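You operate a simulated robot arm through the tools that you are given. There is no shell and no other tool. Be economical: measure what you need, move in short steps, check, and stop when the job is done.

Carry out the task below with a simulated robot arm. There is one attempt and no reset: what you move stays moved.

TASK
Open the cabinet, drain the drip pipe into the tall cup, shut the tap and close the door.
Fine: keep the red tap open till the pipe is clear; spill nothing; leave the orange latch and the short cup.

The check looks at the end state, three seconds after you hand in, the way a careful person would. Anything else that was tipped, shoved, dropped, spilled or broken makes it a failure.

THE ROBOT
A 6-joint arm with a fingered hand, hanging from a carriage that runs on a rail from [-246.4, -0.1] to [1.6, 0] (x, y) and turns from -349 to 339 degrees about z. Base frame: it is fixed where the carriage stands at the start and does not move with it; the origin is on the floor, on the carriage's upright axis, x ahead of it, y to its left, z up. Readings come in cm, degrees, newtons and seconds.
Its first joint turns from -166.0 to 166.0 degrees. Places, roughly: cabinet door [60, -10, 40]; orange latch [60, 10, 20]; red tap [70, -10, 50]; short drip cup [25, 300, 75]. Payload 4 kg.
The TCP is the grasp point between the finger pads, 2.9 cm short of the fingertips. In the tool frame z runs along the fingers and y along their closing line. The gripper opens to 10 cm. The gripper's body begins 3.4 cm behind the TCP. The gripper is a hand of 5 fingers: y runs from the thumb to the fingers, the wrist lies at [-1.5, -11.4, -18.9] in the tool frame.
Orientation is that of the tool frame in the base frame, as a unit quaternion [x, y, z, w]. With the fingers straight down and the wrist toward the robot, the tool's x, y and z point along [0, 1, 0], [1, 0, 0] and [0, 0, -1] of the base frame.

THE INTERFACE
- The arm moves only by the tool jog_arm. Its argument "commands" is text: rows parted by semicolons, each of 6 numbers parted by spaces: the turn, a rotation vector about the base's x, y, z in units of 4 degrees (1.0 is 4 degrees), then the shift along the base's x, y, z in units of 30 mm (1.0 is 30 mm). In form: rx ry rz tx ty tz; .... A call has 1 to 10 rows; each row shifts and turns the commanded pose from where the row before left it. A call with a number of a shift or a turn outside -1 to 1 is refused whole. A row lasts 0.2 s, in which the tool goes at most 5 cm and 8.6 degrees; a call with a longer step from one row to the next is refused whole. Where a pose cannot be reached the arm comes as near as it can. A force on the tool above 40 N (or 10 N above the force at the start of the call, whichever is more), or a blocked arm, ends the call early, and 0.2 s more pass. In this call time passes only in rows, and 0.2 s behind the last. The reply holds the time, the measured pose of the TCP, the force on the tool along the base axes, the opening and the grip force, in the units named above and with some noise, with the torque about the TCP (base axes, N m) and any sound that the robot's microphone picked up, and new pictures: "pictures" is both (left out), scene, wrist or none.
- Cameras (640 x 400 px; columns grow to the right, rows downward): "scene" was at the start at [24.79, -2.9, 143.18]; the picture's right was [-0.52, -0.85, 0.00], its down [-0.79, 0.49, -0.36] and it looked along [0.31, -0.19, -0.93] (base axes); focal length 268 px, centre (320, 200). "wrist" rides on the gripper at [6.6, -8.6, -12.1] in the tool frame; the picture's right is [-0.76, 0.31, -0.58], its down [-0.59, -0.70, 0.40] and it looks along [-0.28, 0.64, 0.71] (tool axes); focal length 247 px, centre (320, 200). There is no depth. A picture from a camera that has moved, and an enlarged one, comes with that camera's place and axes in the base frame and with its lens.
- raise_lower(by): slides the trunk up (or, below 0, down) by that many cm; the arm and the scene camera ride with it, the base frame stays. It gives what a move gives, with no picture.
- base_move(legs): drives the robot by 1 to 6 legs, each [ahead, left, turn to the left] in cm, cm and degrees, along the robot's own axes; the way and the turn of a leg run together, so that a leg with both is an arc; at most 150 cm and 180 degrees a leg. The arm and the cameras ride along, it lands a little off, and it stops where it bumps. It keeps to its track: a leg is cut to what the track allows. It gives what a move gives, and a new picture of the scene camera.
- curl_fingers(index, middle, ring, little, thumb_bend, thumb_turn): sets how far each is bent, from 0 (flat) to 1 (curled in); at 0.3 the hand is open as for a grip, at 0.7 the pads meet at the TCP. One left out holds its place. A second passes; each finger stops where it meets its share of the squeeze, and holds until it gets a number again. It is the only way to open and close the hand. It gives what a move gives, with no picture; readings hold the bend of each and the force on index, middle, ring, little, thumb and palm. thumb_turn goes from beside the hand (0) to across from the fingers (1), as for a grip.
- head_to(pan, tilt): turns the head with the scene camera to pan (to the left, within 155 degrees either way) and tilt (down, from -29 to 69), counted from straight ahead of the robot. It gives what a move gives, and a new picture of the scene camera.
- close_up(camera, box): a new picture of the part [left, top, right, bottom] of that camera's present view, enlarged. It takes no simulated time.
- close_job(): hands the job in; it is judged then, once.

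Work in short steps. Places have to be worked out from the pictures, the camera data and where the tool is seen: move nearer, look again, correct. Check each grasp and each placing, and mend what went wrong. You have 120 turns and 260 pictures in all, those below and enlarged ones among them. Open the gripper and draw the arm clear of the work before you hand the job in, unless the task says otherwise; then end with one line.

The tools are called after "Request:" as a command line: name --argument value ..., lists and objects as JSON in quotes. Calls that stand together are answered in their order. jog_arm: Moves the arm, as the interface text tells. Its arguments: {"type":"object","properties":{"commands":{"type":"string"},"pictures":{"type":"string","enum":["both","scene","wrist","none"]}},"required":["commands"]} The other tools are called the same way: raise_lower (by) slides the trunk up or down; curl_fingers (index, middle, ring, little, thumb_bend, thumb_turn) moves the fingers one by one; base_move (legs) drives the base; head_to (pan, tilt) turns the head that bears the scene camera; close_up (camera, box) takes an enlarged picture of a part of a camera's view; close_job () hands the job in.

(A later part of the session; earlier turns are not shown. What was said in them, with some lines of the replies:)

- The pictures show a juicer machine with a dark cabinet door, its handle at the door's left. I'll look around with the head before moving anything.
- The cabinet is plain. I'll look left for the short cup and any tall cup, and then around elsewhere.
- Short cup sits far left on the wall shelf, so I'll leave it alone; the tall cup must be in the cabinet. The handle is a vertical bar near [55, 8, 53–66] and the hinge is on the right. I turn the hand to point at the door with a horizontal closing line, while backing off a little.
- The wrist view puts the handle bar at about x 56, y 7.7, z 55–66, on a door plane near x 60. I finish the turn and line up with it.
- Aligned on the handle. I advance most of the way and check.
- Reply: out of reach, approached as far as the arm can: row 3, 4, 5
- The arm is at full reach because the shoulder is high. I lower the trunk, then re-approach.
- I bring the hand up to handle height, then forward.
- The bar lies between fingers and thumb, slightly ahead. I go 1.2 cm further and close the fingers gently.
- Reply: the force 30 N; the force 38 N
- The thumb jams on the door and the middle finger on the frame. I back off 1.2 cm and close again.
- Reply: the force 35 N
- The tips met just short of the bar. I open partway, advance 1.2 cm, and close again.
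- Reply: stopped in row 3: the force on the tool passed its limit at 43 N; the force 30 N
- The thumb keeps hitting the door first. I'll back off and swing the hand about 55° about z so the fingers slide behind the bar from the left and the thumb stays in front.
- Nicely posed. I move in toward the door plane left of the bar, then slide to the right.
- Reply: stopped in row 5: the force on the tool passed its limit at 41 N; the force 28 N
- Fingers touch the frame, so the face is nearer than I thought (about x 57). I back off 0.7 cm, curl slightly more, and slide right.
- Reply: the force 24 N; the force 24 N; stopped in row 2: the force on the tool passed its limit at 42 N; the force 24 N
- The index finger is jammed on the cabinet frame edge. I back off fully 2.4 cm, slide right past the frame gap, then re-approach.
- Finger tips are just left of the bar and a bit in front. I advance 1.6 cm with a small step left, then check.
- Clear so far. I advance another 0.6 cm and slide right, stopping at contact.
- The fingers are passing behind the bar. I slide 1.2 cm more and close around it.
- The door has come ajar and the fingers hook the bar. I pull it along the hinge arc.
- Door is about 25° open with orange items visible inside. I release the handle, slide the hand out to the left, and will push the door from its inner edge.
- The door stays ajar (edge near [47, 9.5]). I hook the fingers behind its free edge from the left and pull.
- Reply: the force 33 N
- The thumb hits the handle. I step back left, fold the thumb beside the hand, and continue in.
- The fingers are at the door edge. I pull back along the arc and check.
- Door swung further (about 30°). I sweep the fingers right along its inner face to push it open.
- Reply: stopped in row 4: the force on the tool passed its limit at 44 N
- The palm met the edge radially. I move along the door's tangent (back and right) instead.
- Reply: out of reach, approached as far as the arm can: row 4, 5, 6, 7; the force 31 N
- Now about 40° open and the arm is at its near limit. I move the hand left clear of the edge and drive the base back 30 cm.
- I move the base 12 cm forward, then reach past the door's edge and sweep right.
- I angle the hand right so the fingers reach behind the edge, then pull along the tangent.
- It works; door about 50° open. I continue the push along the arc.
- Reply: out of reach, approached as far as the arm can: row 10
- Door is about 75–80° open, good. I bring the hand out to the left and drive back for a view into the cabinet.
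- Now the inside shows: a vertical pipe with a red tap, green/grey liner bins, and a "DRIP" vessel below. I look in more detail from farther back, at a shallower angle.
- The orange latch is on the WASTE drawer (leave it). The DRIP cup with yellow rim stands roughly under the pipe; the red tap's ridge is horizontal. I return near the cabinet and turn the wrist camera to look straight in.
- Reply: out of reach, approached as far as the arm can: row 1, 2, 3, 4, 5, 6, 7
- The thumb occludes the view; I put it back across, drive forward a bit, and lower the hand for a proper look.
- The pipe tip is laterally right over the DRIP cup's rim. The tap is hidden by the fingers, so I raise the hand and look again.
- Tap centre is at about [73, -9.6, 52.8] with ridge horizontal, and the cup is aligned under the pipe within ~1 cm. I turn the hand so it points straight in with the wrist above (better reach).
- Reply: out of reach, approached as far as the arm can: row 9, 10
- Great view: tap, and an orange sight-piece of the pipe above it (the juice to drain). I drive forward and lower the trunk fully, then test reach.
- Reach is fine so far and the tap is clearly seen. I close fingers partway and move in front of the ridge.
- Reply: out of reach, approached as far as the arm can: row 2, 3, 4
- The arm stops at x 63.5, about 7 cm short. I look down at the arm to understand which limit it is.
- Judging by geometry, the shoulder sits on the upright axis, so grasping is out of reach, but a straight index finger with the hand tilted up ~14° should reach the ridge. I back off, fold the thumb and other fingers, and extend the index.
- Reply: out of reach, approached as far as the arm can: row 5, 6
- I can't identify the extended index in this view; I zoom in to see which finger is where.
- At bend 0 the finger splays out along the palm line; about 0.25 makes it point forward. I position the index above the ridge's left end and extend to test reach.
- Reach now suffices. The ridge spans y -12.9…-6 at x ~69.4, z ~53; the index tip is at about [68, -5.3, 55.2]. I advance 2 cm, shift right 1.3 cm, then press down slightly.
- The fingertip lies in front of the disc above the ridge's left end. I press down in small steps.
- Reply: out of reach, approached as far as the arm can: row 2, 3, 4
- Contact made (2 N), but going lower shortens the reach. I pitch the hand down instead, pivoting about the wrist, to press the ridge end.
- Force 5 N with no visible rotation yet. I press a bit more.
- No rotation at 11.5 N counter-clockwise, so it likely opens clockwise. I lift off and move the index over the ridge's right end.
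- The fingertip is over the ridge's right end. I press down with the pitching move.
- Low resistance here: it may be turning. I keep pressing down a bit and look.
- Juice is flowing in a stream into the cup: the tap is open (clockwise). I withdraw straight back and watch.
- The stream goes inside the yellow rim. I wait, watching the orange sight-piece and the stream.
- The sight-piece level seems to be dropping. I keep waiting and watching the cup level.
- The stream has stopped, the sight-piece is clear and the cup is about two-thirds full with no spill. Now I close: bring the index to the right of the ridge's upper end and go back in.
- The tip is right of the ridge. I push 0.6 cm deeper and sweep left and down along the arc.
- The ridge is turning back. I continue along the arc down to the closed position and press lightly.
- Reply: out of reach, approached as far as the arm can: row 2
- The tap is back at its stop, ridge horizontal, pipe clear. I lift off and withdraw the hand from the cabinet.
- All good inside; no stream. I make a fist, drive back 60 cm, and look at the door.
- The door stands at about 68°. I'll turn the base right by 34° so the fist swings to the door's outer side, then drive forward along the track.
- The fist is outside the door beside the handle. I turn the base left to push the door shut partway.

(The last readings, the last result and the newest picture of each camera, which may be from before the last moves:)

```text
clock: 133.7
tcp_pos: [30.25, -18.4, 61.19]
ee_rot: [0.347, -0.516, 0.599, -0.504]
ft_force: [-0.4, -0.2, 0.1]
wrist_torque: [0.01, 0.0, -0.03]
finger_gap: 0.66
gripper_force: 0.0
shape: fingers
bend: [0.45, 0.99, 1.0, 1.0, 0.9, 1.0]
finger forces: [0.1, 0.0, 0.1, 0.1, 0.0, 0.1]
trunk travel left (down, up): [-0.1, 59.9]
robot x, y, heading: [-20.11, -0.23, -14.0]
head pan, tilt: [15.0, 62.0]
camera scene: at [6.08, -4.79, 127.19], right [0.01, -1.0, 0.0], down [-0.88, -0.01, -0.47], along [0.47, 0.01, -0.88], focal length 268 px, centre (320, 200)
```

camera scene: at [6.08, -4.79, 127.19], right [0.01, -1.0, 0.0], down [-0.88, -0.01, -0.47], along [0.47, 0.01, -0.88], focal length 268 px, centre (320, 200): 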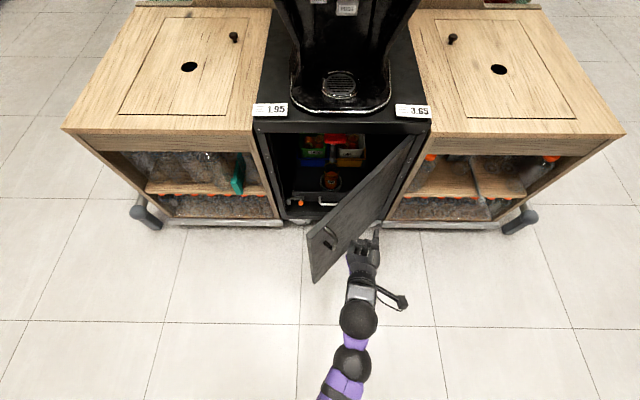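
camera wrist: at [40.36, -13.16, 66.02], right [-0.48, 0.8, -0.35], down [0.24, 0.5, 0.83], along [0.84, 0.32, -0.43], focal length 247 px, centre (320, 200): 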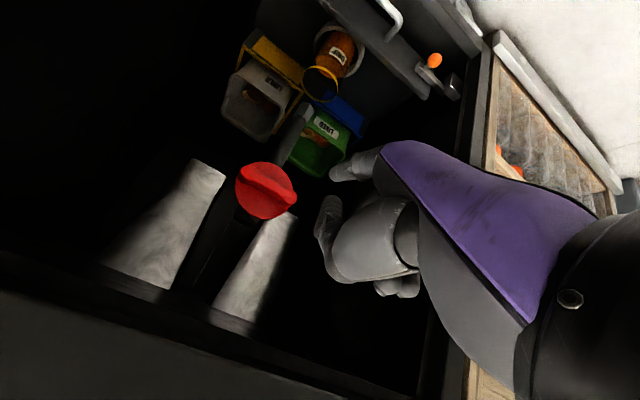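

Door about 45°. I continue turning left a little while driving forward to push it closed.

Request:
base_move --legs '[[0, 0, 11]]'

Request:
base_move --legs '[[12, 0, 0]]'

```text
clock: 134.8
tcp_pos: [32.79, -8.67, 61.16]
ee_rot: [-0.396, 0.479, -0.548, 0.56]
ft_force: [-0.4, -0.9, -0.7]
wrist_torque: [0.03, -0.02, -0.01]
finger_gap: 0.67
gripper_force: 0.2
shape: fingers
bend: [0.45, 0.99, 1.0, 1.0, 0.9, 1.0]
finger forces: [0.1, 0.0, 0.0, 0.1, 0.1, 0.0]
trunk travel left (down, up): [-0.1, 59.9]
robot x, y, heading: [-19.71, 0.14, -3.2]
head pan, tilt: [15.0, 62.0]
camera scene: at [6.52, 0.24, 127.19], right [0.2, -0.98, 0.0], down [-0.86, -0.18, -0.47], along [0.46, 0.1, -0.88], focal length 268 px, centre (320, 200)
```

scene: 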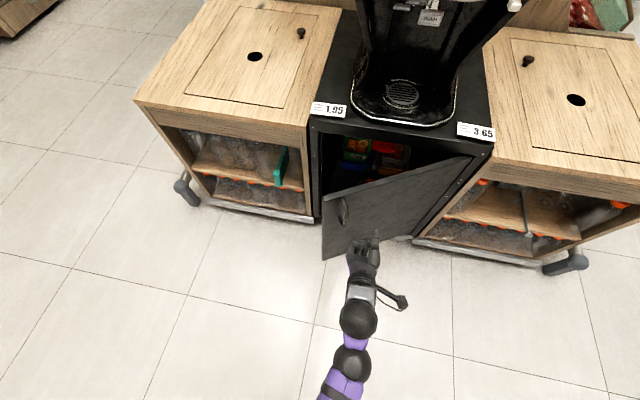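

```text
clock: 136.1
tcp_pos: [44.94, -8.58, 61.26]
ee_rot: [-0.396, 0.479, -0.548, 0.56]
ft_force: [-0.4, -0.9, 0.6]
wrist_torque: [-0.02, 0.0, -0.01]
finger_gap: 0.65
gripper_force: 0.0
shape: fingers
bend: [0.76, 0.99, 1.0, 1.0, 0.9, 1.0]
finger forces: [0.1, 0.0, 0.0, 0.0, 0.1, 0.0]
trunk travel left (down, up): [-0.1, 59.9]
robot x, y, heading: [-7.73, -0.07, -3.1]
head pan, tilt: [15.0, 62.0]
camera scene: at [18.5, 0.2, 127.21], right [0.2, -0.98, 0.0], down [-0.86, -0.18, -0.47], along [0.46, 0.1, -0.88], focal length 268 px, centre (320, 200)
```

scene: 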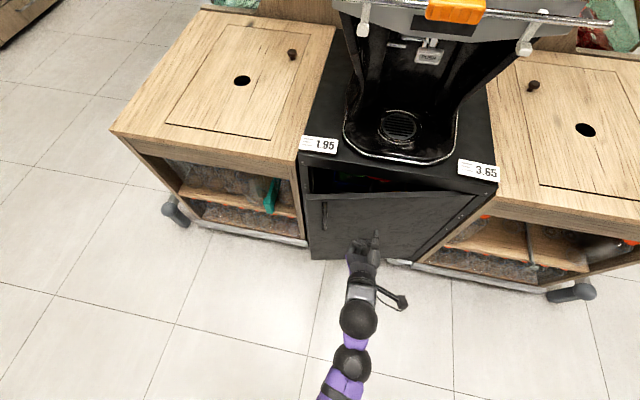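

Nearly shut. I drive 8 cm more and finish with the arm so force is monitored.

Request:
base_move --legs '[[7, 0, 0]]'

Request:
jog_arm --commands "0 0 0 0.3 0.1 0; 0 0 0 0.3 0.1 0; 0 0 0 0.3 0.1 0; 0 0 0 0.3 0.1 0; 0 0 0 0.3 0.1 0" --pictures "scene"

```text
clock: 137.1
tcp_pos: [51.85, -8.6, 61.26]
ee_rot: [-0.397, 0.479, -0.548, 0.559]
ft_force: [0.5, -0.2, -0.1]
wrist_torque: [0.0, -0.01, 0.0]
finger_gap: 0.58
gripper_force: 0.1
shape: fingers
bend: [0.77, 0.99, 1.0, 1.0, 0.9, 1.0]
finger forces: [0.1, 0.0, 0.0, 0.0, 0.0, 0.0]
trunk travel left (down, up): [-0.1, 59.9]
robot x, y, heading: [-0.91, 0.13, -3.3]
head pan, tilt: [15.0, 62.0]
camera scene: at [25.56, 0.22, 127.21], right [0.2, -0.98, 0.0], down [-0.86, -0.18, -0.47], along [0.46, 0.1, -0.88], focal length 268 px, centre (320, 200)
```

scene: 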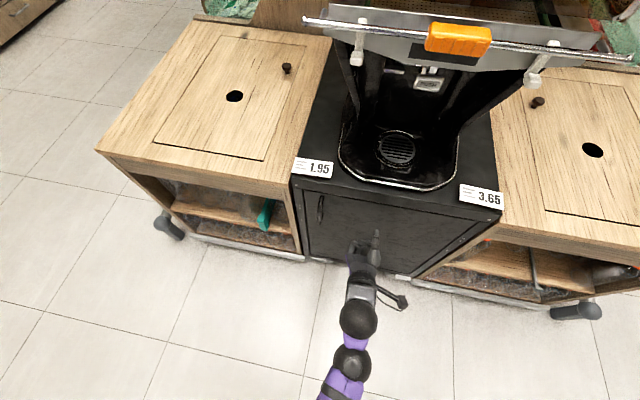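

```text
clock: 138.3
tcp_pos: [55.34, -7.59, 60.85]
ee_rot: [-0.397, 0.483, -0.548, 0.556]
ft_force: [-31.2, -8.0, 3.3]
wrist_torque: [-0.2, 0.37, -0.34]
finger_gap: 0.02
gripper_force: 33.5
shape: fingers
bend: [0.89, 0.99, 1.0, 1.0, 0.94, 1.0]
finger forces: [66.5, 0.1, 0.0, 0.0, 0.0, 0.1]
trunk travel left (down, up): [-0.1, 59.9]
robot x, y, heading: [-0.55, 0.09, -3.2]
head pan, tilt: [15.0, 62.0]
camera scene: at [24.9, 0.04, 127.05], right [0.2, -0.98, 0.0], down [-0.87, -0.18, -0.46], along [0.45, 0.09, -0.89], focal length 268 px, centre (320, 200)
```

scene: 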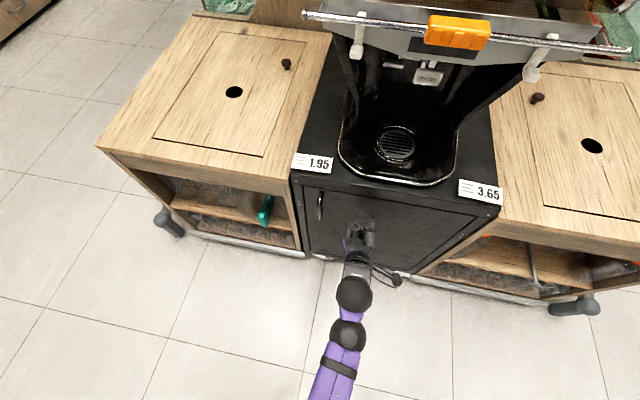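

31 N against a stop: the door is shut. I back off, open the hand, drive back, and check it stays closed.

Request:
jog_arm --commands "0 0 0 -0.8 0 0; 0 0 0 -0.8 0 0; 0 0 0 -0.8 0 0" --pictures "none"

Request:
curl_fingers --index 0.3 --middle 0.3 --ring 0.3 --little 0.3 --thumb_bend 0.3

Request:
base_move --legs '[[-40, 0, 0]]'

Request:
close_up --camera "scene" --box '[220, 20, 460, 170]'

```text
clock: 139.1
tcp_pos: [48.84, -6.99, 61.2]
ee_rot: [-0.396, 0.48, -0.548, 0.559]
ft_force: [-1.0, 0.5, 0.2]
wrist_torque: [0.02, -0.04, -0.01]
finger_gap: 0.0
gripper_force: 0.1
shape: fingers
bend: [0.87, 1.0, 1.0, 1.0, 0.9, 1.0]
finger forces: [0.1, 0.1, 0.1, 0.0, 0.0, 0.0]
trunk travel left (down, up): [-0.1, 59.9]
robot x, y, heading: [-0.53, 0.36, -3.1]
head pan, tilt: [15.0, 62.0]
```

```text
clock: 140.1
tcp_pos: [49.01, -7.14, 61.15]
ee_rot: [-0.396, 0.48, -0.548, 0.56]
ft_force: [-0.8, 0.2, 0.4]
wrist_torque: [0.03, 0.02, 0.01]
finger_gap: 9.85
gripper_force: 0.0
shape: fingers
bend: [0.3, 0.3, 0.3, 0.3, 0.3, 0.98]
finger forces: [0.0, 0.1, 0.0, 0.0, 0.1, 0.1]
trunk travel left (down, up): [-0.1, 59.9]
robot x, y, heading: [-0.96, 0.11, -3.2]
head pan, tilt: [15.0, 62.0]
```

```text
clock: 142.6
tcp_pos: [9.08, -7.09, 61.2]
ee_rot: [-0.397, 0.479, -0.547, 0.56]
ft_force: [-0.1, -0.4, -0.5]
wrist_torque: [0.05, -0.01, 0.02]
finger_gap: 9.81
gripper_force: 0.0
shape: fingers
bend: [0.3, 0.3, 0.3, 0.3, 0.3, 0.98]
finger forces: [0.0, 0.1, 0.0, 0.0, 0.0, 0.1]
trunk travel left (down, up): [-0.1, 59.9]
robot x, y, heading: [-40.82, 0.15, -3.3]
head pan, tilt: [15.0, 62.0]
camera scene: at [-14.44, 0.26, 127.18], right [0.21, -0.98, 0.0], down [-0.86, -0.18, -0.47], along [0.46, 0.1, -0.88], focal length 268 px, centre (320, 200)
```

scene: 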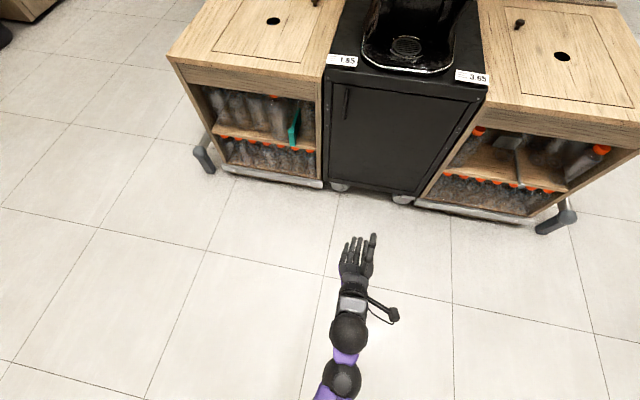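

```text
2.67 times, centred on (340, 95) of scene
camera zoom: at [-14.44, 0.26, 127.18], right [0.21, -0.98, 0.0], down [-0.86, -0.18, -0.47], along [0.46, 0.1, -0.88], focal length 713 px, centre (267, 480)
```

zoom: 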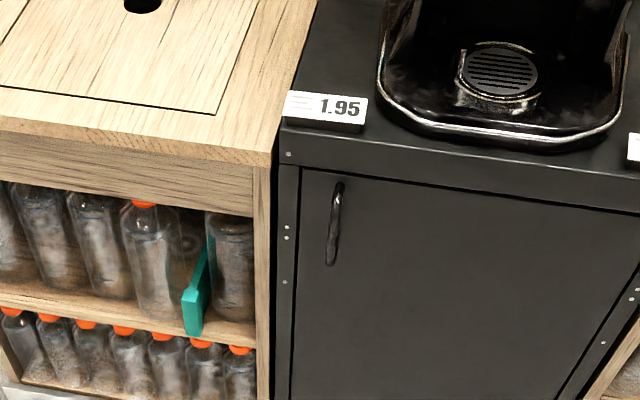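

The door is flush and stays closed, the hand is open and clear, and nothing else has moved. I hand the job in.

Request:
close_job

```text
The job is handed in.
```

I drained the pipe into the tall cup until it ran clear. Then I shut the red tap and pushed the door closed. I saw no spill, and the orange latch and short cup were left alone.
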